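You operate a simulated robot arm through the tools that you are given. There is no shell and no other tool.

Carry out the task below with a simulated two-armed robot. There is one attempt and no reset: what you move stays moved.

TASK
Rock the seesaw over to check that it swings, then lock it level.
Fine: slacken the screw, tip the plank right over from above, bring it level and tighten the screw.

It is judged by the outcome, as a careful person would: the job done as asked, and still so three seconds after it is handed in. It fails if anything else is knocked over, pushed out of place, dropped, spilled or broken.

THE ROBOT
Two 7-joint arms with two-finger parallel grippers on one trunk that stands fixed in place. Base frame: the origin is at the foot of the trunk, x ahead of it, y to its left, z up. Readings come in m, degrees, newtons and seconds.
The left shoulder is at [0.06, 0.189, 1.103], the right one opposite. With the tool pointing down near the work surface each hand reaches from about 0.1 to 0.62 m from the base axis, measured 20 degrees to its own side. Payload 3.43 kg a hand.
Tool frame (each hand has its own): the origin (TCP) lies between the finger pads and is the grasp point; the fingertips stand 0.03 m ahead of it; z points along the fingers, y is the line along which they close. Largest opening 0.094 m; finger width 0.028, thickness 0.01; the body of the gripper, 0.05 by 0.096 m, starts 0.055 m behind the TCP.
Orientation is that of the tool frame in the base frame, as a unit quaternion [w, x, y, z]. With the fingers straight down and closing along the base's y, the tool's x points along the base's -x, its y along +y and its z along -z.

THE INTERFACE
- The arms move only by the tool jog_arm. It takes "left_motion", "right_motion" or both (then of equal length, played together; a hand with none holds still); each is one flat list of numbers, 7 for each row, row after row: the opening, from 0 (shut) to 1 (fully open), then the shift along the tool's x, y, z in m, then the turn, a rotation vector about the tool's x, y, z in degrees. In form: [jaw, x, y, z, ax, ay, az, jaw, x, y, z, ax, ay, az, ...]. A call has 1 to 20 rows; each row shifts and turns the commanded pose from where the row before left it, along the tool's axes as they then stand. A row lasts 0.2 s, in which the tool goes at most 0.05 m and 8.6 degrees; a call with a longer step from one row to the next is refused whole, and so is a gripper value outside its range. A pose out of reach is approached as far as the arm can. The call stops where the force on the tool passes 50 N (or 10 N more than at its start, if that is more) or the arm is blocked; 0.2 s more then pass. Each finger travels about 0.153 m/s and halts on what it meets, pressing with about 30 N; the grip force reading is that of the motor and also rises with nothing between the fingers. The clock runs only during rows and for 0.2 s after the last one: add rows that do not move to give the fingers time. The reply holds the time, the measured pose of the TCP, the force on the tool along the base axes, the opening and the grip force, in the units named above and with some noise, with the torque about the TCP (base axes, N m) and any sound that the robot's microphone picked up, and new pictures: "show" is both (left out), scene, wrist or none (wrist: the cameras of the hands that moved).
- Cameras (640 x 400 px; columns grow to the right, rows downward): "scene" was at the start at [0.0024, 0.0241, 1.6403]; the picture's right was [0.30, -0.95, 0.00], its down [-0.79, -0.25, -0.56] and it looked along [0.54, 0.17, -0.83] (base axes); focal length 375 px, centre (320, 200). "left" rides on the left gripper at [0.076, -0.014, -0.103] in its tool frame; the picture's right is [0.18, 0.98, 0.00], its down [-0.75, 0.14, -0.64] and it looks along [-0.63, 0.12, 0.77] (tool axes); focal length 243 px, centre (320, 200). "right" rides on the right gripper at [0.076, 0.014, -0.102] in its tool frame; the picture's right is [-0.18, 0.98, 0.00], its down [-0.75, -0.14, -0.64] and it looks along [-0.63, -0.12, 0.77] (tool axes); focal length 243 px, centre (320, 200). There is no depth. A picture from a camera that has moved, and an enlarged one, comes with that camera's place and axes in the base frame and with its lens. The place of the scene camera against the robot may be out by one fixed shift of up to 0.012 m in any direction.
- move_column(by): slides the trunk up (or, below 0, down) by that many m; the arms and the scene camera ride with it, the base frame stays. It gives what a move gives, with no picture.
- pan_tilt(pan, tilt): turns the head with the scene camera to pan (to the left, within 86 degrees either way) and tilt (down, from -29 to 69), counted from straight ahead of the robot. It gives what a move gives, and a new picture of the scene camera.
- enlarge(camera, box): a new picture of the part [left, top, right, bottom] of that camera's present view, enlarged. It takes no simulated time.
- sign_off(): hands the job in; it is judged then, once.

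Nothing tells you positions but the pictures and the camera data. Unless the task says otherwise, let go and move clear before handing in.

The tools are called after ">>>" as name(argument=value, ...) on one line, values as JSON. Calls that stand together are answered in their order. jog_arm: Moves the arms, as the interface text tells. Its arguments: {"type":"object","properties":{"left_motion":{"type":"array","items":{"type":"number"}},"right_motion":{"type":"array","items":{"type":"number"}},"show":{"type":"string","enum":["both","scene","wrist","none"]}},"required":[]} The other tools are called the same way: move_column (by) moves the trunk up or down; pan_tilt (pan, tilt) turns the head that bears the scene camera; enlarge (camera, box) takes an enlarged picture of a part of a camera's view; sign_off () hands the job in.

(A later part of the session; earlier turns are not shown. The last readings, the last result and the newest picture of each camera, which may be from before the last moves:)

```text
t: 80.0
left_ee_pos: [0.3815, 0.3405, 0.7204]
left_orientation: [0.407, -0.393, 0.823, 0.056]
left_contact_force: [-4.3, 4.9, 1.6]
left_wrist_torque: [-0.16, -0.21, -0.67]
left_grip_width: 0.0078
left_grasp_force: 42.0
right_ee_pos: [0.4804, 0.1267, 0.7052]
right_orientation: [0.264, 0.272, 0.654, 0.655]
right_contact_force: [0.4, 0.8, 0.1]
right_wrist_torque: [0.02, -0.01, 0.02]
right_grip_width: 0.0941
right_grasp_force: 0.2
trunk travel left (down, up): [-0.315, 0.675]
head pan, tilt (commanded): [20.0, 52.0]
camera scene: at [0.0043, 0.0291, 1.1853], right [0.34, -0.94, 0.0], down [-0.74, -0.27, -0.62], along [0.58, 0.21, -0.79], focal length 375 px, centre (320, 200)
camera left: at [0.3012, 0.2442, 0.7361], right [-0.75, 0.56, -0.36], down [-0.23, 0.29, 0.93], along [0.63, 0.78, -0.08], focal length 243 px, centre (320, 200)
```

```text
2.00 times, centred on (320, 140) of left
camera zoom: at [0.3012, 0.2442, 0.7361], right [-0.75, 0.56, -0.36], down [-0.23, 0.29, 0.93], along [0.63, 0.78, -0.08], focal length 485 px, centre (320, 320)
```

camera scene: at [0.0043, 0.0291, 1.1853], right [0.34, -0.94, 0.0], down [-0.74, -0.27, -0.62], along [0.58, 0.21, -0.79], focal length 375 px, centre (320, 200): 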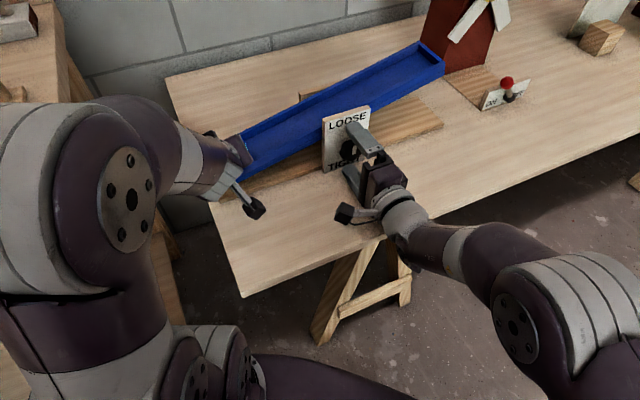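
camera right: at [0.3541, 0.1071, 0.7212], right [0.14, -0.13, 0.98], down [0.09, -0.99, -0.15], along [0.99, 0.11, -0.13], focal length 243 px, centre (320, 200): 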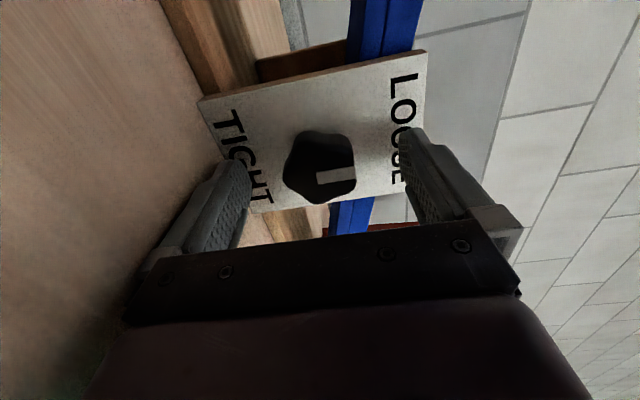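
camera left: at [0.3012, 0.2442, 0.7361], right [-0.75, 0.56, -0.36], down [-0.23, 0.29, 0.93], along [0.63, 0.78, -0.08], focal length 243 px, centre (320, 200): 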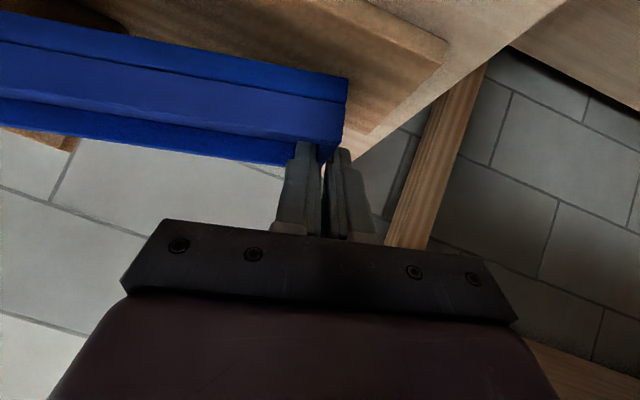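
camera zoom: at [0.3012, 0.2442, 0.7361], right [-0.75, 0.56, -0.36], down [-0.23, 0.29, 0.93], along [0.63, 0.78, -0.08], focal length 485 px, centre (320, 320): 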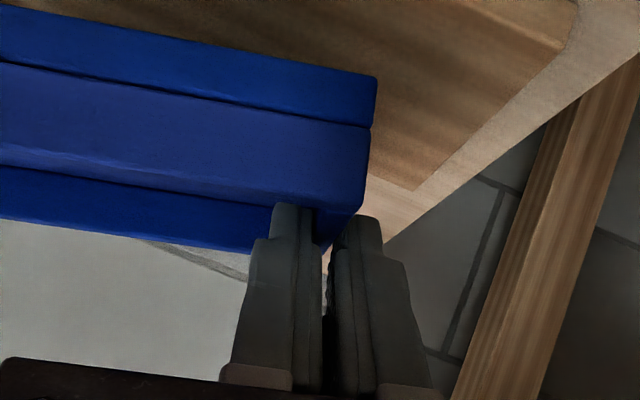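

The grip is firm: 7.8 mm wall, 42 N. I'll raise the left end along the arc about the pivot, turning the hand with it.

>>> jog_arm(left_motion=[0, -0.00549, -0.00187, -0.00509, -1.361, 0, 1.467, 0, -0.00549, -0.00187, -0.00509, -1.361, 0, 1.467, 0, -0.00549, -0.00187, -0.00509, -1.361, 0, 1.467, 0, 0, 0, 0, 0, 0, 0], show="scene")

```text
t: 81.0
left_ee_pos: [0.3844, 0.3416, 0.7431]
left_orientation: [0.391, -0.376, 0.834, 0.1]
left_contact_force: [4.5, 13.5, 1.6]
left_wrist_torque: [0.91, -1.26, -0.46]
left_grip_width: 0.0077
left_grasp_force: 41.5
right_ee_pos: [0.4803, 0.1287, 0.7037]
right_orientation: [0.264, 0.272, 0.654, 0.655]
right_contact_force: [0.0, -0.1, 0.1]
right_wrist_torque: [0.01, -0.04, -0.01]
right_grip_width: 0.094
right_grasp_force: 0.1
trunk travel left (down, up): [-0.315, 0.675]
head pan, tilt (commanded): [20.0, 52.0]
camera scene: at [0.005, 0.0301, 1.1853], right [0.34, -0.94, 0.0], down [-0.74, -0.27, -0.62], along [0.58, 0.21, -0.79], focal length 375 px, centre (320, 200)
```

scene: 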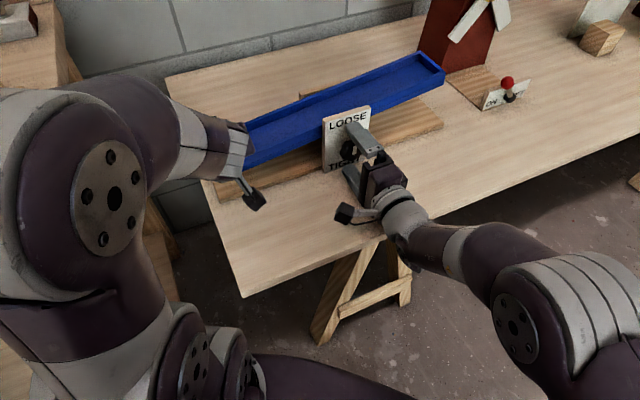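

>>> jog_arm(left_motion=[0, -0.00549, -0.00187, -0.00509, -1.361, 0, 1.467, 0, -0.00549, -0.00187, -0.00509, -1.361, 0, 1.467, 0, -0.00549, -0.00187, -0.00509, -1.361, 0, 1.467, 0, 0, 0, 0, 0, 0, 0], show="both")

>>> enlarge(camera="scene", box=[220, 30, 460, 180])

>>> enlarge(camera="right", box=[0, 0, 640, 400])

```text
t: 82.0
left_ee_pos: [0.3854, 0.3376, 0.7669]
left_orientation: [0.372, -0.357, 0.845, 0.145]
left_contact_force: [-7.8, 9.6, 3.1]
left_wrist_torque: [-0.03, 0.01, -0.73]
left_grip_width: 0.0076
left_grasp_force: 41.6
right_ee_pos: [0.4795, 0.1283, 0.705]
right_orientation: [0.263, 0.272, 0.654, 0.655]
right_contact_force: [-0.5, -0.9, -0.6]
right_wrist_torque: [-0.03, -0.01, 0.02]
right_grip_width: 0.0941
right_grasp_force: 0.1
trunk travel left (down, up): [-0.315, 0.675]
head pan, tilt (commanded): [20.0, 52.0]
camera scene: at [0.0035, 0.0298, 1.1853], right [0.34, -0.94, 0.0], down [-0.74, -0.27, -0.62], along [0.58, 0.21, -0.79], focal length 375 px, centre (320, 200)
camera left: at [0.3062, 0.239, 0.781], right [-0.78, 0.6, -0.16], down [-0.09, 0.14, 0.99], along [0.61, 0.79, -0.06], focal length 243 px, centre (320, 200)
```

scene: 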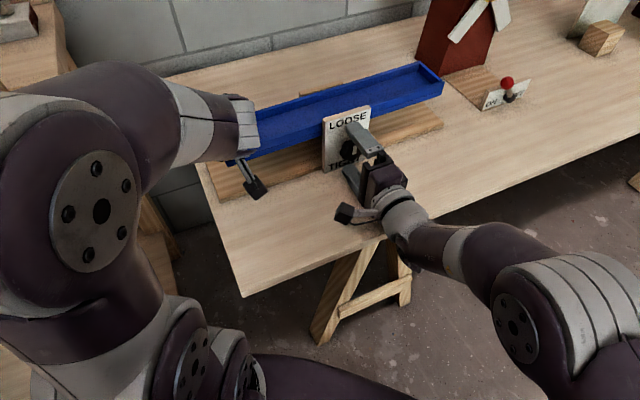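
left: 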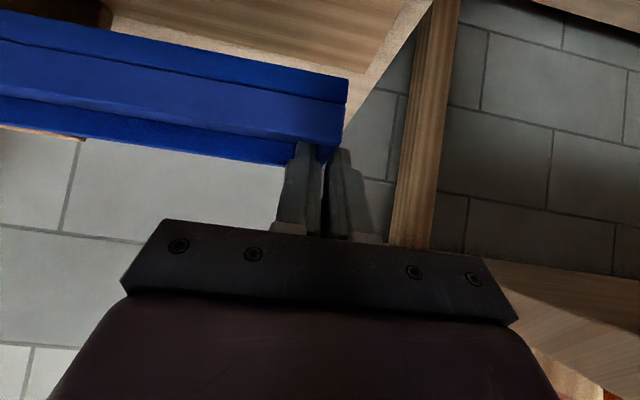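

```text
2.67 times, centred on (340, 105) of scene
camera zoom: at [0.0035, 0.0298, 1.1853], right [0.34, -0.94, 0.0], down [-0.74, -0.27, -0.62], along [0.58, 0.21, -0.79], focal length 1001 px, centre (267, 453)
```

zoom: 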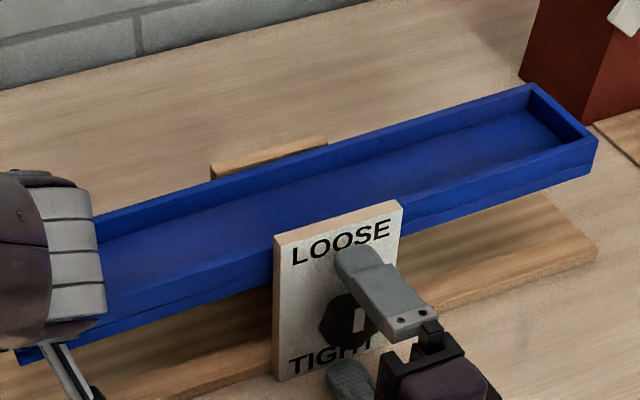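

```text
1.00 times, centred on (320, 200) of right (not enlarged: the box is as wide or as high as the picture)
camera zoom: at [0.3533, 0.1079, 0.7215], right [0.14, -0.13, 0.98], down [0.09, -0.99, -0.15], along [0.99, 0.11, -0.13], focal length 243 px, centre (320, 200)
```

zoom: 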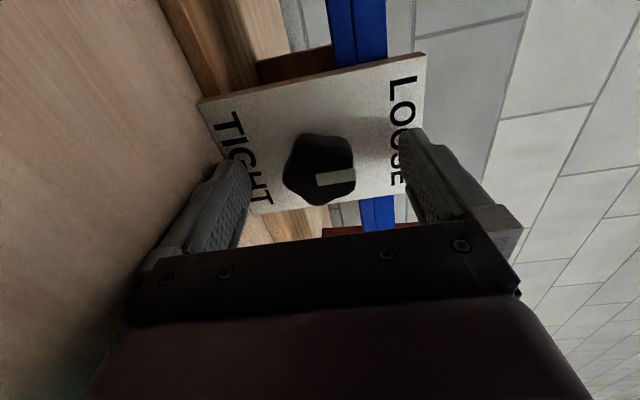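

>>> enlarge(camera="scene", box=[364, 50, 460, 110])

>>> enlarge(camera="scene", box=[244, 100, 340, 160])

>>> enlarge(camera="left", box=[0, 0, 400, 250])

```text
6.67 times, centred on (412, 80) of scene
camera zoom: at [0.0035, 0.0298, 1.1853], right [0.34, -0.94, 0.0], down [-0.74, -0.27, -0.62], along [0.58, 0.21, -0.79], focal length 2502 px, centre (-293, 1000)
```

zoom: 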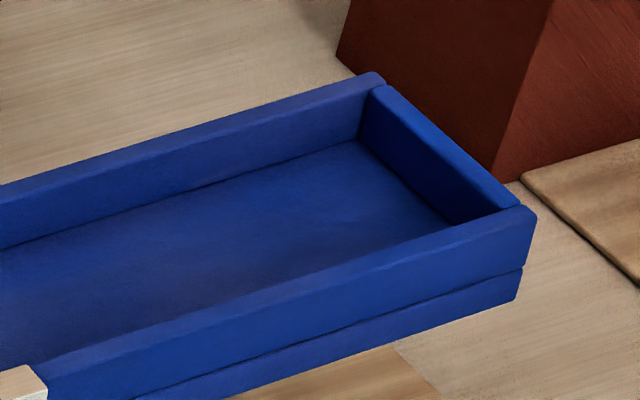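

```text
6.67 times, centred on (292, 130) of scene
camera zoom: at [0.0035, 0.0298, 1.1853], right [0.34, -0.94, 0.0], down [-0.74, -0.27, -0.62], along [0.58, 0.21, -0.79], focal length 2502 px, centre (507, 667)
```

zoom: 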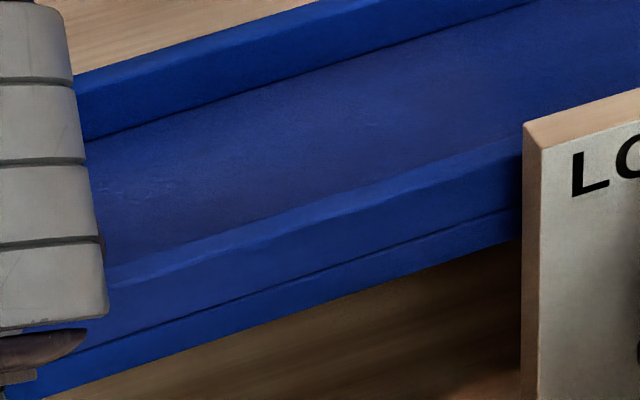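

```text
1.60 times, centred on (200, 125) of left
camera zoom: at [0.3062, 0.239, 0.781], right [-0.78, 0.6, -0.16], down [-0.09, 0.14, 0.99], along [0.61, 0.79, -0.06], focal length 388 px, centre (512, 320)
```

zoom: 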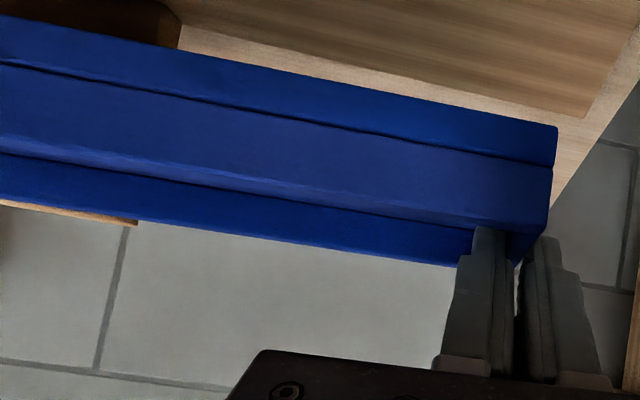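

The plank is now within about 1.8° of level, with the right end still slightly high. I'll make the last small correction and measure again.

>>> jog_arm(left_motion=[0, -0.00247, -0.00084, -0.00229, -0.6125, 0, 0.66, 0, -0.00247, -0.00084, -0.00229, -0.6125, 0, 0.66, 0, 0, 0, 0, 0, 0, 0, 0, 0, 0, 0, 0, 0, 0], show="both")

>>> enlarge(camera="left", box=[0, 0, 400, 250])

>>> enlarge(camera="scene", box=[364, 50, 460, 110])

>>> enlarge(camera="scene", box=[244, 100, 340, 160])

```text
t: 83.0
left_ee_pos: [0.3864, 0.3381, 0.7738]
left_orientation: [0.367, -0.351, 0.847, 0.156]
left_contact_force: [-14.6, 17.2, 5.1]
left_wrist_torque: [-0.04, 0.43, -0.64]
left_grip_width: 0.0077
left_grasp_force: 41.2
right_ee_pos: [0.4788, 0.1275, 0.7069]
right_orientation: [0.263, 0.272, 0.654, 0.655]
right_contact_force: [-0.1, -0.1, -0.1]
right_wrist_torque: [0.02, 0.01, 0.03]
right_grip_width: 0.0941
right_grasp_force: 0.0
trunk travel left (down, up): [-0.315, 0.675]
head pan, tilt (commanded): [20.0, 52.0]
camera scene: at [0.0027, 0.0307, 1.1853], right [0.34, -0.94, 0.0], down [-0.74, -0.27, -0.62], along [0.58, 0.21, -0.79], focal length 375 px, centre (320, 200)
camera left: at [0.3075, 0.2377, 0.787], right [-0.79, 0.6, -0.13], down [-0.06, 0.12, 0.99], along [0.61, 0.79, -0.06], focal length 243 px, centre (320, 200)
```

scene: 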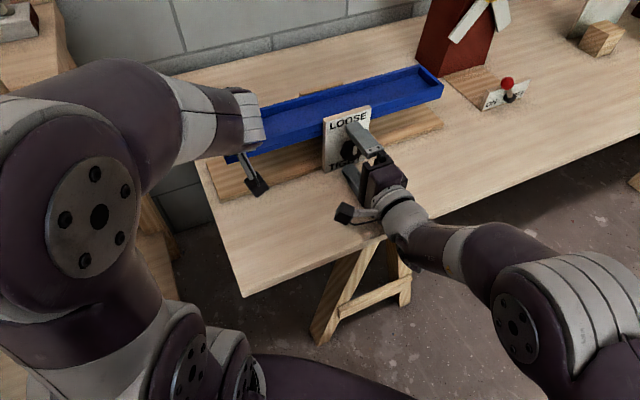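
left: 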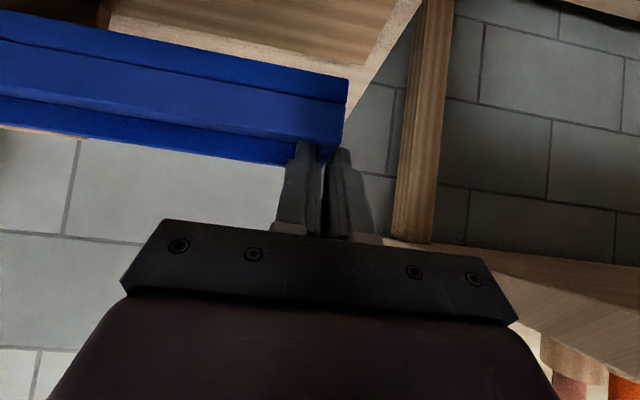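

```text
1.60 times, centred on (200, 125) of left
camera zoom: at [0.3075, 0.2377, 0.787], right [-0.79, 0.6, -0.13], down [-0.06, 0.12, 0.99], along [0.61, 0.79, -0.06], focal length 388 px, centre (512, 320)
```

zoom: 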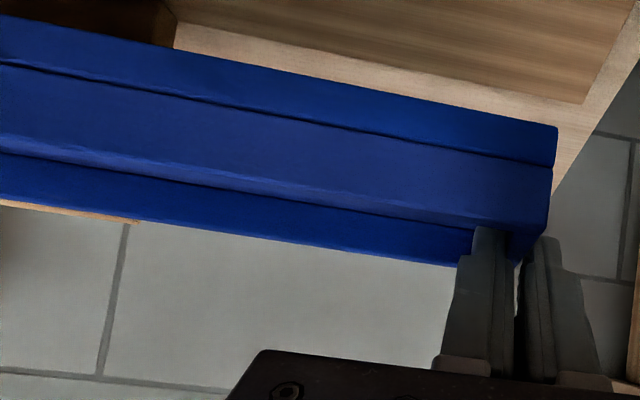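

```text
6.67 times, centred on (412, 80) of scene
camera zoom: at [0.0027, 0.0307, 1.1853], right [0.34, -0.94, 0.0], down [-0.74, -0.27, -0.62], along [0.58, 0.21, -0.79], focal length 2502 px, centre (-293, 1000)
```

zoom: 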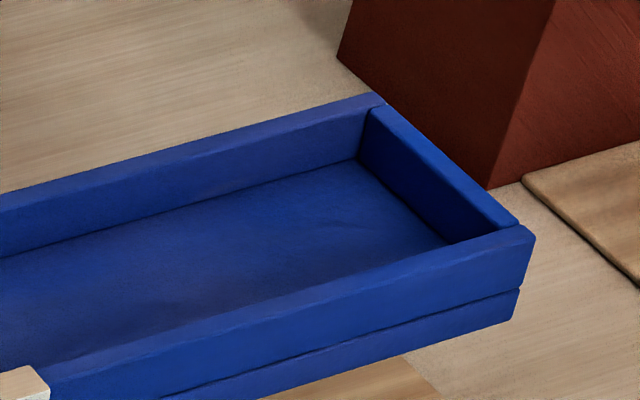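

```text
6.67 times, centred on (292, 130) of scene
camera zoom: at [0.0027, 0.0307, 1.1853], right [0.34, -0.94, 0.0], down [-0.74, -0.27, -0.62], along [0.58, 0.21, -0.79], focal length 2502 px, centre (507, 667)
```

zoom: 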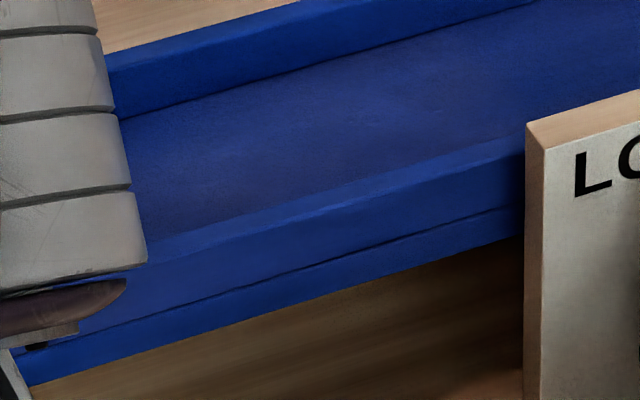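

>>> jog_arm(left_motion=[0, 0.0011, 0.0024, 0.001, 0.272, 0, -0.293, 0, 0, 0, 0, 0, 0, 0, 0, 0, 0, 0, 0, 0, 0], show="both")

>>> enlarge(camera="scene", box=[230, 50, 454, 190])

>>> enlarge(camera="left", box=[0, 0, 400, 250])

```text
t: 83.8
left_ee_pos: [0.3868, 0.3396, 0.7719]
left_orientation: [0.369, -0.352, 0.846, 0.154]
left_contact_force: [-2.7, 12.7, 3.1]
left_wrist_torque: [0.17, -0.36, -0.63]
left_grip_width: 0.0079
left_grasp_force: 41.5
right_ee_pos: [0.481, 0.1273, 0.7042]
right_orientation: [0.264, 0.272, 0.655, 0.654]
right_contact_force: [0.2, -0.3, 0.0]
right_wrist_torque: [0.03, -0.01, 0.02]
right_grip_width: 0.0941
right_grasp_force: 0.1
trunk travel left (down, up): [-0.315, 0.675]
head pan, tilt (commanded): [20.0, 52.0]
camera scene: at [0.0044, 0.0299, 1.1853], right [0.34, -0.94, 0.0], down [-0.74, -0.27, -0.62], along [0.58, 0.21, -0.79], focal length 375 px, centre (320, 200)
camera left: at [0.3069, 0.2382, 0.7851], right [-0.79, 0.6, -0.13], down [-0.07, 0.13, 0.99], along [0.62, 0.79, -0.06], focal length 243 px, centre (320, 200)
```

scene: 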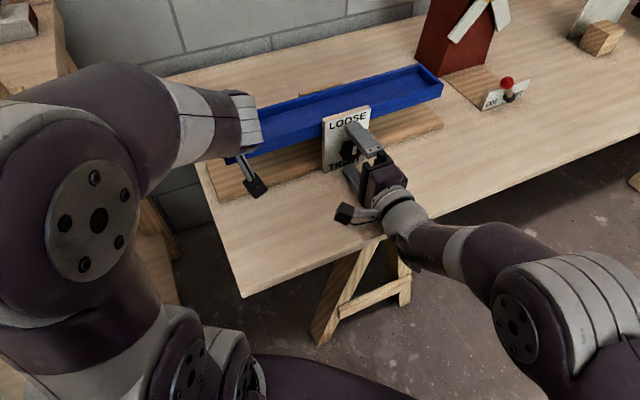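
left: 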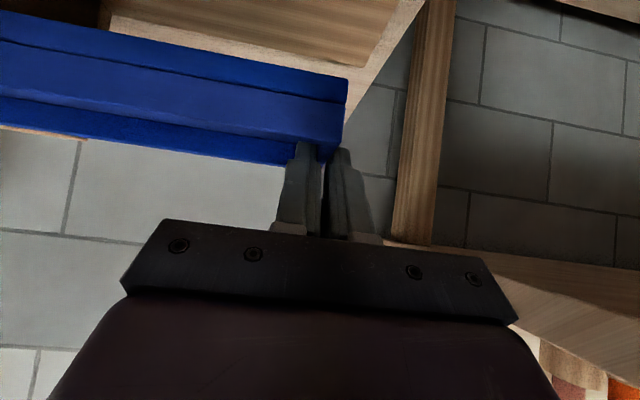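

```text
2.86 times, centred on (342, 120) of scene
camera zoom: at [0.0044, 0.0299, 1.1853], right [0.34, -0.94, 0.0], down [-0.74, -0.27, -0.62], along [0.58, 0.21, -0.79], focal length 1072 px, centre (257, 429)
```

zoom: 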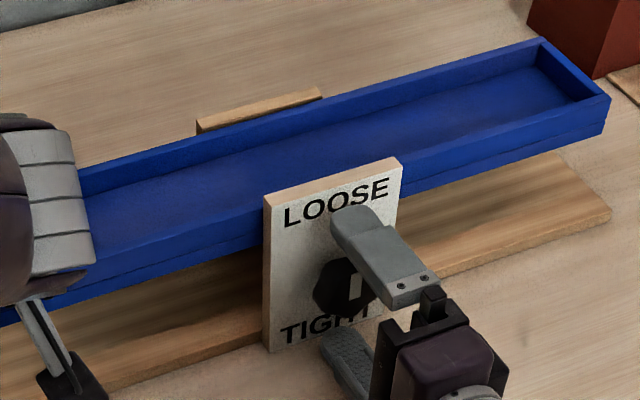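

```text
1.60 times, centred on (200, 125) of left
camera zoom: at [0.3069, 0.2382, 0.7851], right [-0.79, 0.6, -0.13], down [-0.07, 0.13, 0.99], along [0.62, 0.79, -0.06], focal length 388 px, centre (512, 320)
```

zoom: 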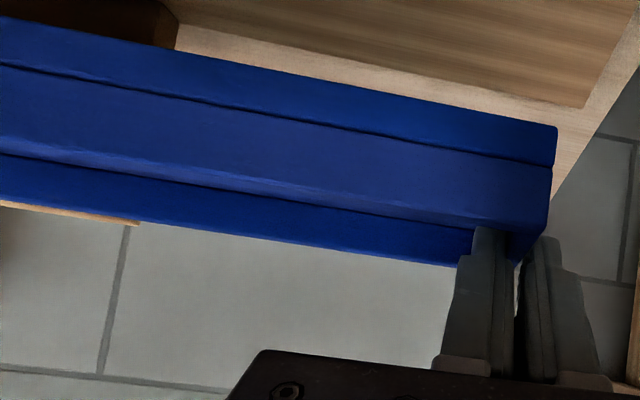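

The plank front edge now runs parallel to the base edge in the left camera (tilt about 0°). Holding it there with the left hand, I'll grip the knob with the right hand and tighten clockwise.

>>> jog_arm(right_motion=[0.5, 0, 0, 0, 0, 0, 0, 0, 0, 0, 0, 0, 0, 0, 0, 0, 0, 0, 0, 0, 0, 0, 0, 0, 0, 0, 0, 0, 0, 0, 0, 0, 0, 0, 6, 0, 0, 0, 0, 0, 0, 6, 0, 0, 0, 0, 0, 0, 6, 0, 0, 0, 0, 0, 0, 6, 0, 0, 0, 0, 0, 0, 6, 0, 0, 0, 0, 0, 0, 6, 0, 0, 0, 0, 0, 0, 0], left_motion=[0, 0, 0, 0, 0, 0, 0, 0, 0, 0, 0, 0, 0, 0, 0, 0, 0, 0, 0, 0, 0, 0, 0, 0, 0, 0, 0, 0, 0, 0, 0, 0, 0, 0, 0, 0, 0, 0, 0, 0, 0, 0, 0, 0, 0, 0, 0, 0, 0, 0, 0, 0, 0, 0, 0, 0, 0, 0, 0, 0, 0, 0, 0, 0, 0, 0, 0, 0, 0, 0, 0, 0, 0, 0, 0, 0, 0], show="both")

>>> enlarge(camera="right", box=[160, 80, 480, 280])

```text
t: 86.2
left_ee_pos: [0.3858, 0.3378, 0.7718]
left_orientation: [0.37, -0.35, 0.847, 0.154]
left_contact_force: [21.1, 21.9, 1.6]
left_wrist_torque: [0.36, -0.74, -0.7]
left_grip_width: 0.0077
left_grasp_force: 41.7
right_ee_pos: [0.481, 0.128, 0.7067]
right_orientation: [0.048, 0.461, 0.538, 0.704]
right_contact_force: [-18.5, -16.1, 11.3]
right_wrist_torque: [0.76, -0.71, 0.0]
right_grip_width: 0.0414
right_grasp_force: 44.8
trunk travel left (down, up): [-0.315, 0.675]
head pan, tilt (commanded): [20.0, 52.0]
camera scene: at [0.0041, 0.0291, 1.1854], right [0.34, -0.94, 0.0], down [-0.74, -0.27, -0.62], along [0.58, 0.21, -0.79], focal length 375 px, centre (320, 200)
camera right: at [0.3711, 0.0914, 0.7635], right [0.53, -0.51, 0.68], down [-0.08, -0.82, -0.56], along [0.85, 0.24, -0.47], focal length 243 px, centre (320, 200)
camera left: at [0.3066, 0.2378, 0.7853], right [-0.79, 0.6, -0.13], down [-0.07, 0.13, 0.99], along [0.62, 0.79, -0.06], focal length 243 px, centre (320, 200)
```

scene: 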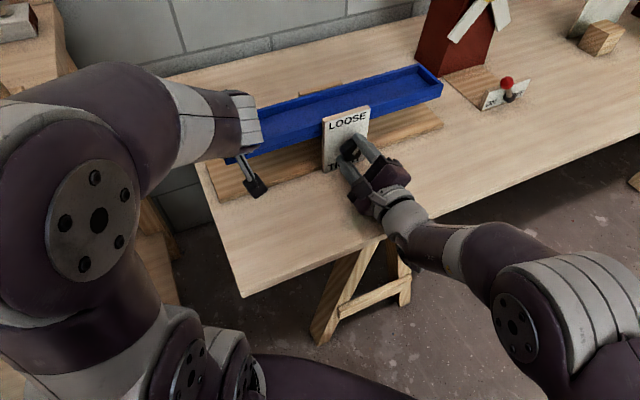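
right: 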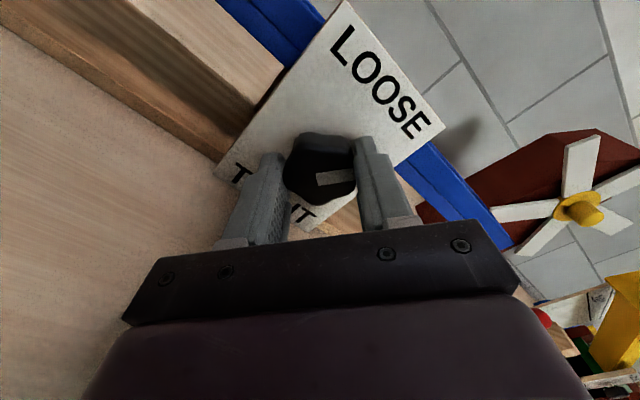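
left: 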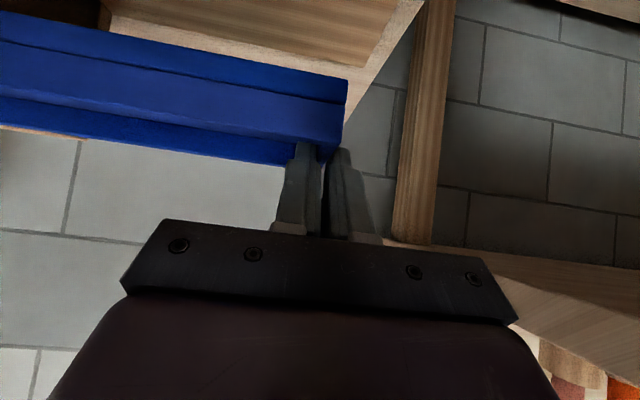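

```text
2.00 times, centred on (320, 180) of right
camera zoom: at [0.3711, 0.0914, 0.7635], right [0.53, -0.51, 0.68], down [-0.08, -0.82, -0.56], along [0.85, 0.24, -0.47], focal length 485 px, centre (320, 240)
```

zoom: 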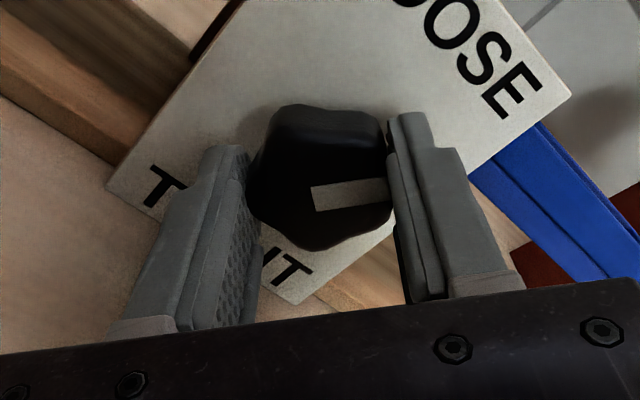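

The knob is turning back toward TIGHT. Both hands show a push-pull load along the knob axis, so I'll ease the right hand back 2 mm as I continue.

>>> jog_arm(right_motion=[0, 0, 0, -0.001, 0, 0, 6, 0, 0, 0, -0.001, 0, 0, 6, 0, 0, 0, 0, 0, 0, 6, 0, 0, 0, 0, 0, 0, 0], left_motion=[0, 0, 0, 0, 0, 0, 0, 0, 0, 0, 0, 0, 0, 0, 0, 0, 0, 0, 0, 0, 0, 0, 0, 0, 0, 0, 0, 0], show="wrist")

```text
t: 87.2
left_ee_pos: [0.3855, 0.3386, 0.771]
left_orientation: [0.367, -0.352, 0.847, 0.154]
left_contact_force: [-12.6, -11.3, 2.6]
left_wrist_torque: [-1.29, 0.77, -0.71]
left_grip_width: 0.0078
left_grasp_force: 41.9
right_ee_pos: [0.4808, 0.1278, 0.7057]
right_orientation: [-0.063, 0.539, 0.459, 0.704]
right_contact_force: [25.6, 22.0, 7.9]
right_wrist_torque: [0.45, -0.39, -0.64]
right_grip_width: 0.0419
right_grasp_force: 45.1
trunk travel left (down, up): [-0.315, 0.675]
head pan, tilt (commanded): [20.0, 52.0]
camera right: at [0.3849, 0.0761, 0.7771], right [0.65, -0.64, 0.42], down [-0.22, -0.68, -0.7], along [0.73, 0.36, -0.59], focal length 243 px, centre (320, 200)
camera left: at [0.3067, 0.2379, 0.784], right [-0.79, 0.6, -0.13], down [-0.07, 0.13, 0.99], along [0.61, 0.79, -0.06], focal length 243 px, centre (320, 200)
```

right: 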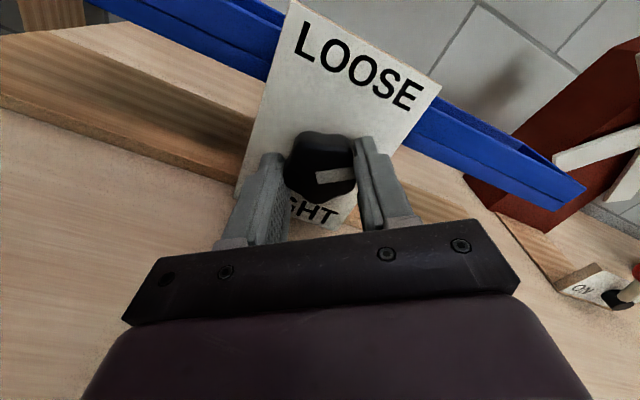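
left: 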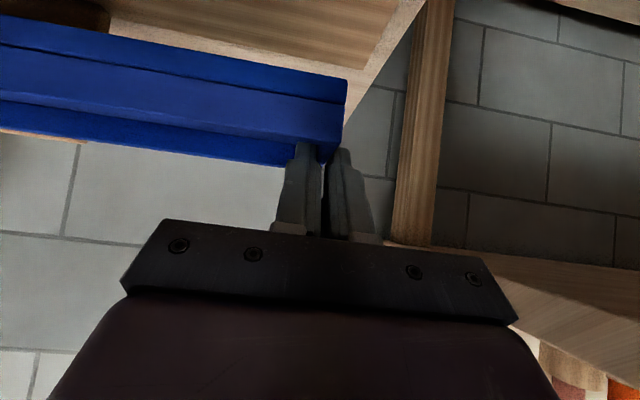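

>>> jog_arm(right_motion=[0, 0, 0, 0.0011, 0, 0, 6, 0, 0, 0, 0, 0, 0, 6, 0, 0, 0, 0, 0, 0, 6, 0, 0, 0, 0, 0, 0, 6, 0, 0, 0, 0, 0, 0, 6, 0, 0, 0, 0, 0, 0, 0], left_motion=[0, 0, 0, 0, 0, 0, 0, 0, 0, 0, 0, 0, 0, 0, 0, 0, 0, 0, 0, 0, 0, 0, 0, 0, 0, 0, 0, 0, 0, 0, 0, 0, 0, 0, 0, 0, 0, 0, 0, 0, 0, 0], show="wrist")

```text
t: 88.6
left_ee_pos: [0.3852, 0.3374, 0.7718]
left_orientation: [0.369, -0.351, 0.846, 0.154]
left_contact_force: [8.3, 10.5, 1.2]
left_wrist_torque: [-0.62, 0.34, -0.65]
left_grip_width: 0.0075
left_grasp_force: 41.7
right_ee_pos: [0.4802, 0.1273, 0.7061]
right_orientation: [-0.243, 0.639, 0.303, 0.663]
right_contact_force: [-0.2, -1.9, 19.8]
right_wrist_torque: [0.94, -0.91, -0.57]
right_grip_width: 0.0411
right_grasp_force: 45.2
trunk travel left (down, up): [-0.315, 0.675]
head pan, tilt (commanded): [20.0, 52.0]
camera right: at [0.4133, 0.048, 0.7839], right [0.71, -0.7, -0.09], down [-0.5, -0.41, -0.76], along [0.49, 0.59, -0.64], focal length 243 px, centre (320, 200)
camera left: at [0.3066, 0.2378, 0.7856], right [-0.79, 0.6, -0.13], down [-0.07, 0.13, 0.99], along [0.62, 0.79, -0.06], focal length 243 px, centre (320, 200)
```

right: 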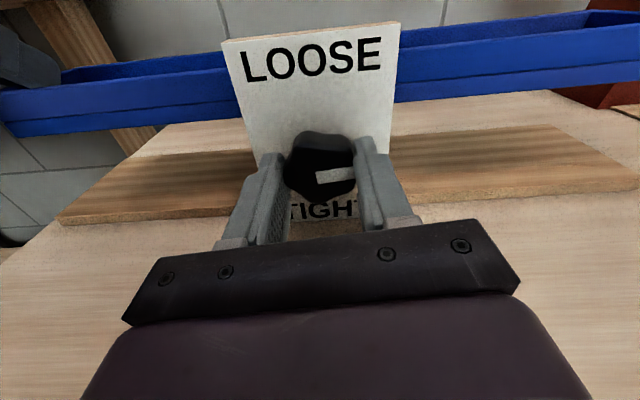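
left: 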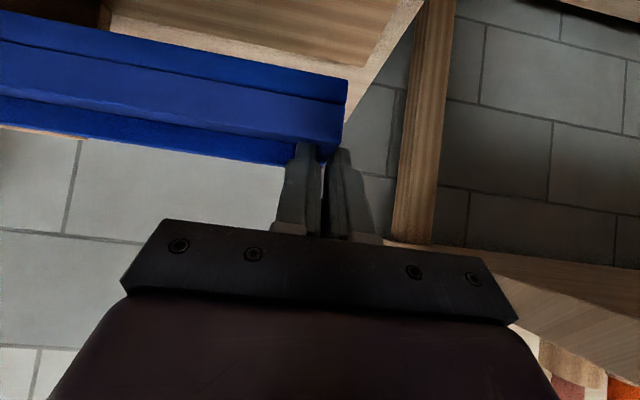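

>>> jog_arm(right_motion=[0, 0.0007, 0, 0, 0, 0, 6, 0, 0, 0, 0, 0, 0, 6, 0, 0, 0, 0, 0, 0, 6, 0, 0, 0, 0, 0, 0, 6, 0, 0, 0, 0, 0, 0, 0], left_motion=[0, 0, 0, 0, 0, 0, 0, 0, 0, 0, 0, 0, 0, 0, 0, 0, 0, 0, 0, 0, 0, 0, 0, 0, 0, 0, 0, 0, 0, 0, 0, 0, 0, 0, 0], show="wrist")

```text
t: 89.8
left_ee_pos: [0.3861, 0.3368, 0.7711]
left_orientation: [0.369, -0.351, 0.846, 0.155]
left_contact_force: [13.1, 25.3, 1.7]
left_wrist_torque: [-0.11, -0.03, -0.73]
left_grip_width: 0.0075
left_grasp_force: 41.8
right_ee_pos: [0.4801, 0.126, 0.7063]
right_orientation: [-0.375, 0.689, 0.163, 0.598]
right_contact_force: [-0.4, -23.0, 19.3]
right_wrist_torque: [0.6, -0.59, -1.06]
right_grip_width: 0.0412
right_grasp_force: 45.0
trunk travel left (down, up): [-0.315, 0.675]
head pan, tilt (commanded): [20.0, 52.0]
camera right: at [0.4353, 0.0264, 0.7742], right [0.62, -0.61, -0.49], down [-0.72, -0.19, -0.67], along [0.31, 0.77, -0.56], focal length 243 px, centre (320, 200)
camera left: at [0.3068, 0.2376, 0.7855], right [-0.79, 0.6, -0.13], down [-0.07, 0.13, 0.99], along [0.61, 0.79, -0.06], focal length 243 px, centre (320, 200)
```

right: 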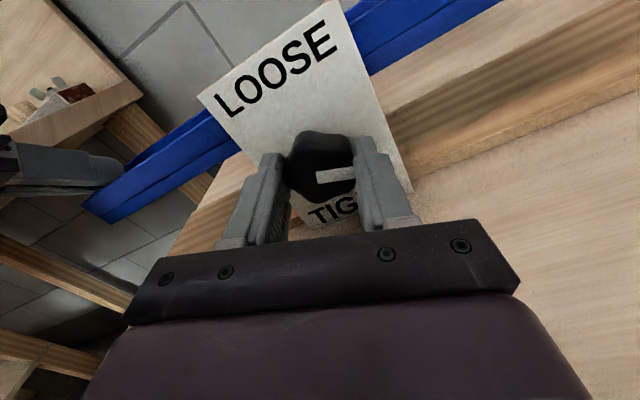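
left: 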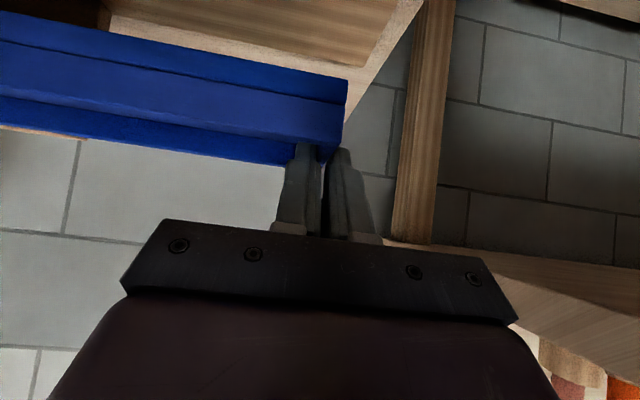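

>>> jog_arm(right_motion=[0.4, 0, 0, 0, 0, 0, 0, 1, 0, 0, 0, 0, 0, 0, 1, 0, 0, 0, 0, 0, 0], left_motion=[0, 0, 0, 0, 0, 0, 0, 0, 0, 0, 0, 0, 0, 0, 0, 0, 0, 0, 0, 0, 0], show="wrist")

>>> enlarge(camera="right", box=[160, 80, 480, 280])

```text
t: 90.6
left_ee_pos: [0.3857, 0.3385, 0.771]
left_orientation: [0.368, -0.352, 0.847, 0.154]
left_contact_force: [2.0, 4.3, 2.5]
left_wrist_torque: [-0.7, 0.29, -0.73]
left_grip_width: 0.0081
left_grasp_force: 41.4
right_ee_pos: [0.48, 0.1274, 0.7034]
right_orientation: [-0.374, 0.69, 0.164, 0.597]
right_contact_force: [0.7, 0.1, 0.0]
right_wrist_torque: [0.01, -0.01, 0.0]
right_grip_width: 0.0938
right_grasp_force: 0.1
trunk travel left (down, up): [-0.315, 0.675]
head pan, tilt (commanded): [20.0, 52.0]
camera right: at [0.4351, 0.0281, 0.7731], right [0.62, -0.61, -0.49], down [-0.72, -0.2, -0.66], along [0.31, 0.76, -0.57], focal length 243 px, centre (320, 200)
camera left: at [0.3066, 0.2378, 0.7843], right [-0.79, 0.6, -0.13], down [-0.07, 0.13, 0.99], along [0.61, 0.79, -0.06], focal length 243 px, centre (320, 200)
```

right: 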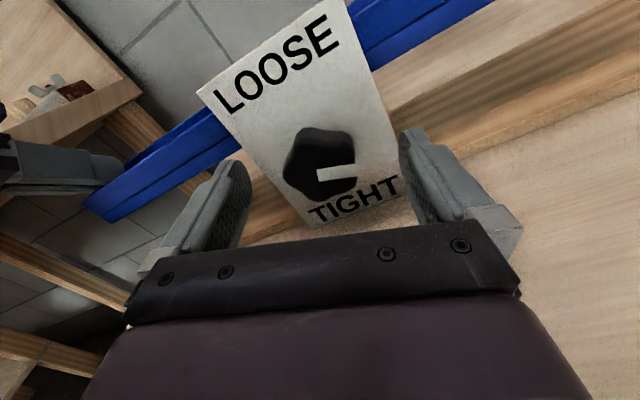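
left: 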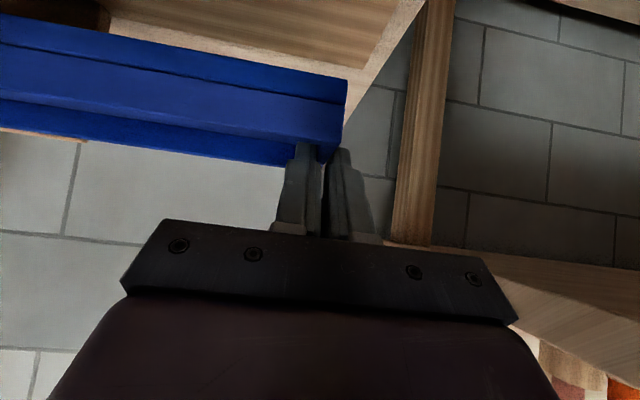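

```text
2.00 times, centred on (320, 180) of right
camera zoom: at [0.4351, 0.0281, 0.7731], right [0.62, -0.61, -0.49], down [-0.72, -0.2, -0.66], along [0.31, 0.76, -0.57], focal length 485 px, centre (320, 240)
```

zoom: 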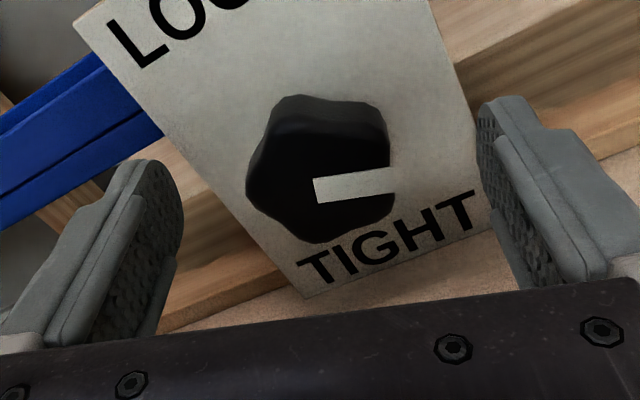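

>>> jog_arm(right_motion=[1, 0, 0, 0, 0, 0, -8, 1, 0, 0, 0, 0, 0, -8, 1, 0, 0, 0, 0, 0, -8, 1, 0, 0, 0, 0, 0, -8, 1, 0, 0, 0, 0, 0, -8, 1, 0, 0, 0, 0, 0, -8, 1, 0, 0, 0, 0, 0, -8, 1, 0, 0, 0, 0, 0, -8, 1, 0, 0, 0, 0, 0, -8, 1, 0, 0, 0, 0, 0, 0, 0.5, 0, 0, 0, 0, 0, 0, 0, 0, 0, 0, 0, 0, 0, 0, 0, 0, 0, 0, 0, 0, 0, 0, 0, 0, 0, 0, 0], left_motion=[0, 0, 0, 0, 0, 0, 0, 0, 0, 0, 0, 0, 0, 0, 0, 0, 0, 0, 0, 0, 0, 0, 0, 0, 0, 0, 0, 0, 0, 0, 0, 0, 0, 0, 0, 0, 0, 0, 0, 0, 0, 0, 0, 0, 0, 0, 0, 0, 0, 0, 0, 0, 0, 0, 0, 0, 0, 0, 0, 0, 0, 0, 0, 0, 0, 0, 0, 0, 0, 0, 0, 0, 0, 0, 0, 0, 0, 0, 0, 0, 0, 0, 0, 0, 0, 0, 0, 0, 0, 0, 0, 0, 0, 0, 0, 0, 0, 0], show="wrist")

>>> enlarge(camera="right", box=[160, 80, 480, 280])

```text
t: 93.6
left_ee_pos: [0.3858, 0.3378, 0.7718]
left_orientation: [0.369, -0.352, 0.847, 0.154]
left_contact_force: [-2.8, 1.1, 1.5]
left_wrist_torque: [-0.03, -0.35, -0.71]
left_grip_width: 0.0078
left_grasp_force: 42.1
right_ee_pos: [0.4789, 0.1264, 0.7049]
right_orientation: [0.048, 0.461, 0.538, 0.704]
right_contact_force: [1.4, 0.2, -0.9]
right_wrist_torque: [0.45, -0.49, -0.49]
right_grip_width: 0.0413
right_grasp_force: 45.2
trunk travel left (down, up): [-0.315, 0.675]
head pan, tilt (commanded): [20.0, 52.0]
camera right: at [0.3701, 0.0902, 0.7636], right [0.53, -0.51, 0.68], down [-0.08, -0.82, -0.56], along [0.85, 0.24, -0.47], focal length 243 px, centre (320, 200)
camera left: at [0.3066, 0.2377, 0.7851], right [-0.79, 0.6, -0.13], down [-0.07, 0.13, 0.99], along [0.61, 0.79, -0.06], focal length 243 px, centre (320, 200)
```

right: 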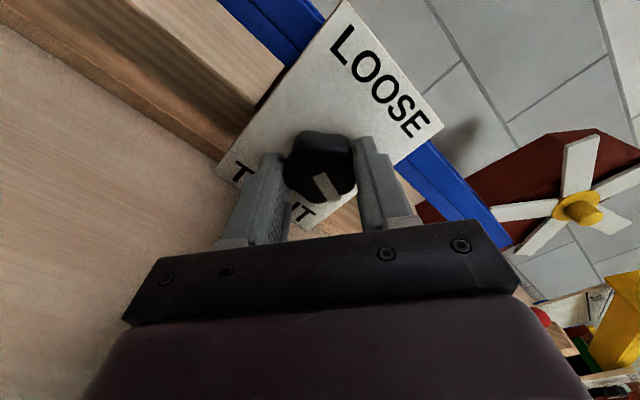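
left: 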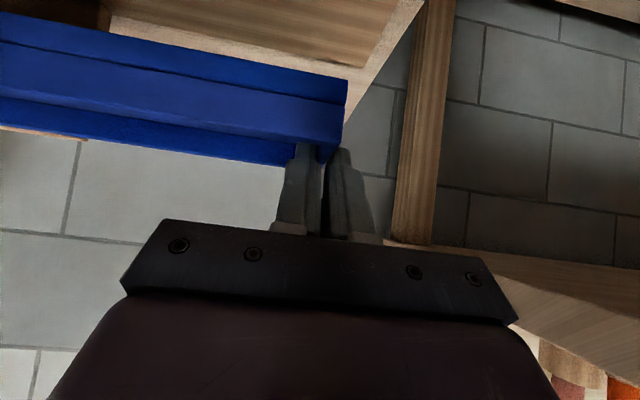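

```text
2.00 times, centred on (320, 180) of right
camera zoom: at [0.3701, 0.0902, 0.7636], right [0.53, -0.51, 0.68], down [-0.08, -0.82, -0.56], along [0.85, 0.24, -0.47], focal length 485 px, centre (320, 240)
```

zoom: 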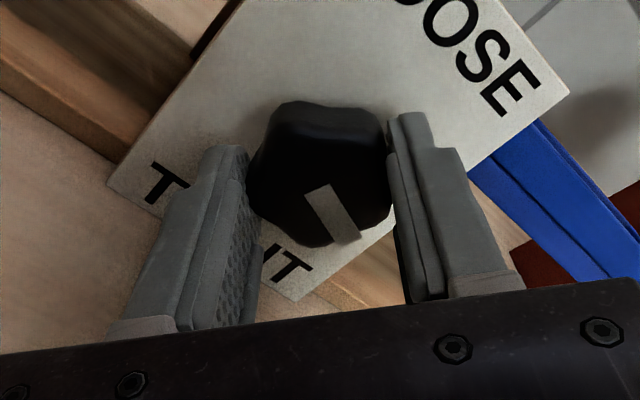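

>>> jog_arm(right_motion=[0, 0, 0, 0, 0, 0, 6, 0, 0, 0, 0, 0, 0, 6, 0, 0, 0, 0, 0, 0, 6, 0, 0, 0, 0, 0, 0, 6, 0, 0, 0, 0, 0, 0, 6, 0, 0, 0, 0, 0, 0, 6, 0, 0, 0, 0, 0, 0, 0], left_motion=[0, 0, 0, 0, 0, 0, 0, 0, 0, 0, 0, 0, 0, 0, 0, 0, 0, 0, 0, 0, 0, 0, 0, 0, 0, 0, 0, 0, 0, 0, 0, 0, 0, 0, 0, 0, 0, 0, 0, 0, 0, 0, 0, 0, 0, 0, 0, 0, 0], show="wrist")

```text
t: 95.2
left_ee_pos: [0.385, 0.3376, 0.7713]
left_orientation: [0.367, -0.352, 0.847, 0.155]
left_contact_force: [-10.4, -0.5, 2.1]
left_wrist_torque: [-0.05, -0.23, -0.67]
left_grip_width: 0.0077
left_grasp_force: 41.8
right_ee_pos: [0.4798, 0.1266, 0.7056]
right_orientation: [-0.173, 0.605, 0.369, 0.684]
right_contact_force: [11.3, 5.1, -4.9]
right_wrist_torque: [0.67, -0.65, -0.52]
right_grip_width: 0.0415
right_grasp_force: 44.8
trunk travel left (down, up): [-0.315, 0.675]
head pan, tilt (commanded): [20.0, 52.0]
camera right: at [0.4016, 0.0594, 0.7841], right [0.71, -0.7, 0.12], down [-0.39, -0.52, -0.76], along [0.59, 0.49, -0.64], focal length 243 px, centre (320, 200)
camera left: at [0.3067, 0.2377, 0.7847], right [-0.79, 0.6, -0.13], down [-0.07, 0.13, 0.99], along [0.61, 0.79, -0.06], focal length 243 px, centre (320, 200)
```

right: 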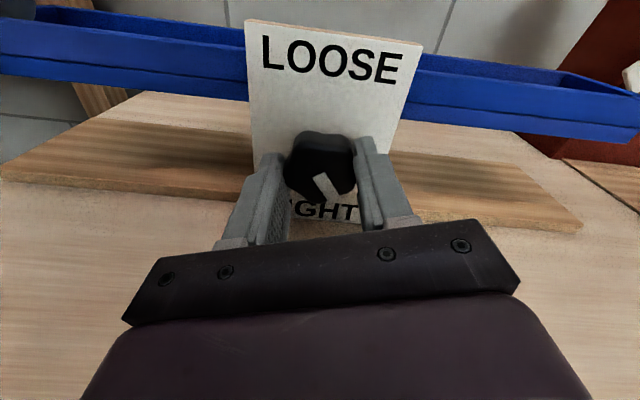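
left: 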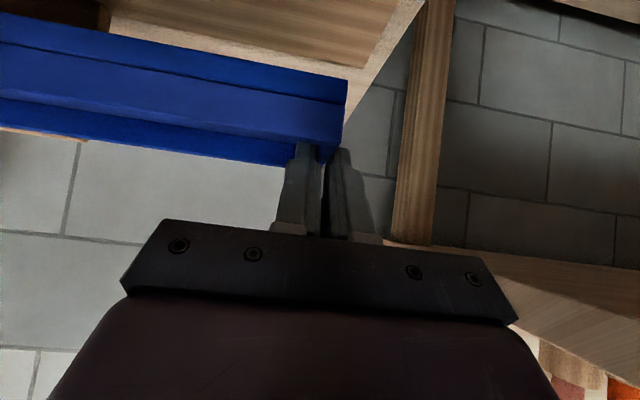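

>>> enlarge(camera="right", box=[0, 0, 320, 200])

>>> enlarge(camera="right", box=[320, 0, 640, 200])

```text
2.00 times, centred on (160, 100) of right
camera zoom: at [0.4016, 0.0594, 0.7841], right [0.71, -0.7, 0.12], down [-0.39, -0.52, -0.76], along [0.59, 0.49, -0.64], focal length 485 px, centre (640, 400)
```

zoom: 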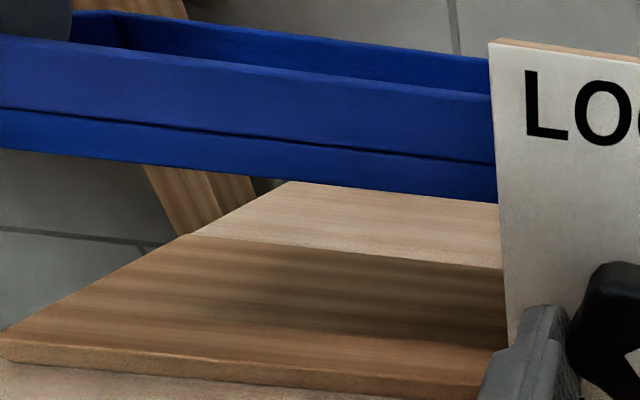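

```text
2.00 times, centred on (480, 100) of right
camera zoom: at [0.4016, 0.0594, 0.7841], right [0.71, -0.7, 0.12], down [-0.39, -0.52, -0.76], along [0.59, 0.49, -0.64], focal length 485 px, centre (0, 400)
```

zoom: 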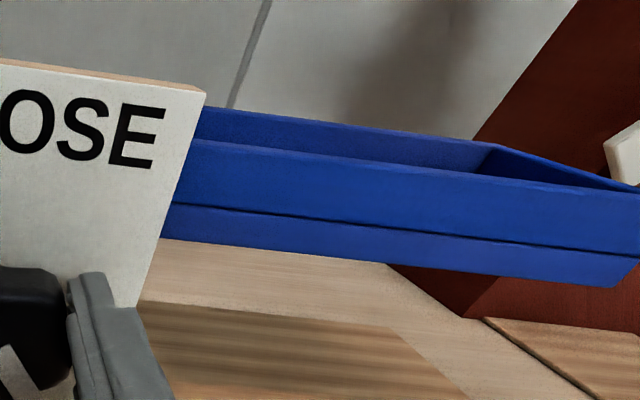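

The plank looks parallel to the base and plate, within about half a degree. I'll finish tightening.

>>> jog_arm(right_motion=[0, 0, 0, 0, 0, 0, 6, 0, 0, 0, 0, 0, 0, 6, 0, 0, 0, 0, 0, 0, 6, 0, 0, 0, 0, 0, 0, 6, 0, 0, 0, 0, 0, 0, 6, 0, 0, 0, 0, 0, 0, 0], left_motion=[0, 0, 0, 0, 0, 0, 0, 0, 0, 0, 0, 0, 0, 0, 0, 0, 0, 0, 0, 0, 0, 0, 0, 0, 0, 0, 0, 0, 0, 0, 0, 0, 0, 0, 0, 0, 0, 0, 0, 0, 0, 0], show="wrist")

>>> enlarge(camera="right", box=[160, 80, 480, 280])

```text
t: 96.6
left_ee_pos: [0.3853, 0.3374, 0.7734]
left_orientation: [0.369, -0.352, 0.846, 0.155]
left_contact_force: [-6.8, 13.2, 1.9]
left_wrist_torque: [-0.76, 0.83, -0.7]
left_grip_width: 0.0078
left_grasp_force: 41.8
right_ee_pos: [0.4809, 0.1254, 0.7074]
right_orientation: [-0.344, 0.68, 0.2, 0.616]
right_contact_force: [4.7, -11.9, -1.3]
right_wrist_torque: [0.67, -0.7, -1.01]
right_grip_width: 0.0417
right_grasp_force: 44.7
trunk travel left (down, up): [-0.315, 0.675]
head pan, tilt (commanded): [20.0, 52.0]
camera right: at [0.43, 0.0312, 0.7782], right [0.65, -0.65, -0.4], down [-0.67, -0.25, -0.7], along [0.35, 0.72, -0.59], focal length 243 px, centre (320, 200)
camera left: at [0.3067, 0.2376, 0.7852], right [-0.79, 0.6, -0.13], down [-0.07, 0.13, 0.99], along [0.61, 0.79, -0.06], focal length 243 px, centre (320, 200)
```

right: 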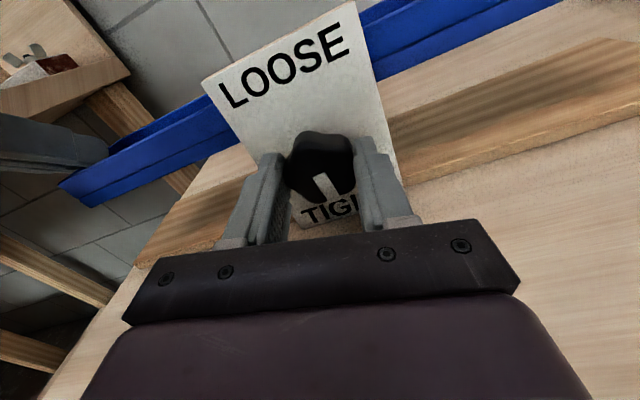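
left: 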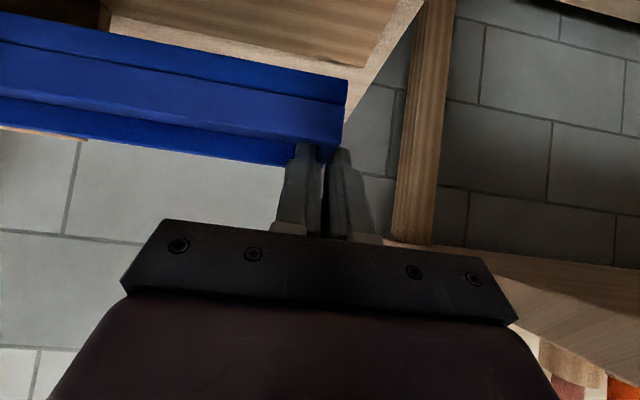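

```text
2.00 times, centred on (320, 180) of right
camera zoom: at [0.43, 0.0312, 0.7782], right [0.65, -0.65, -0.4], down [-0.67, -0.25, -0.7], along [0.35, 0.72, -0.59], focal length 485 px, centre (320, 240)
```

zoom: 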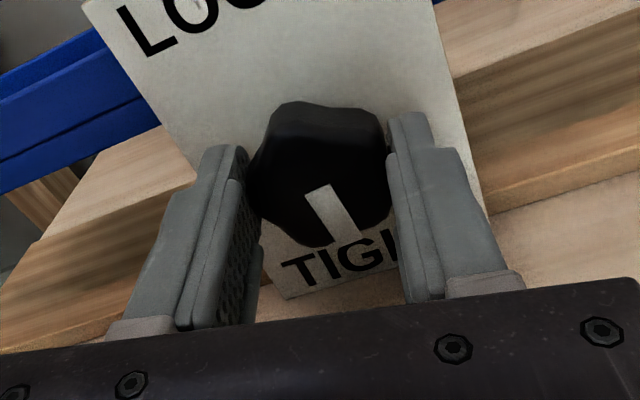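

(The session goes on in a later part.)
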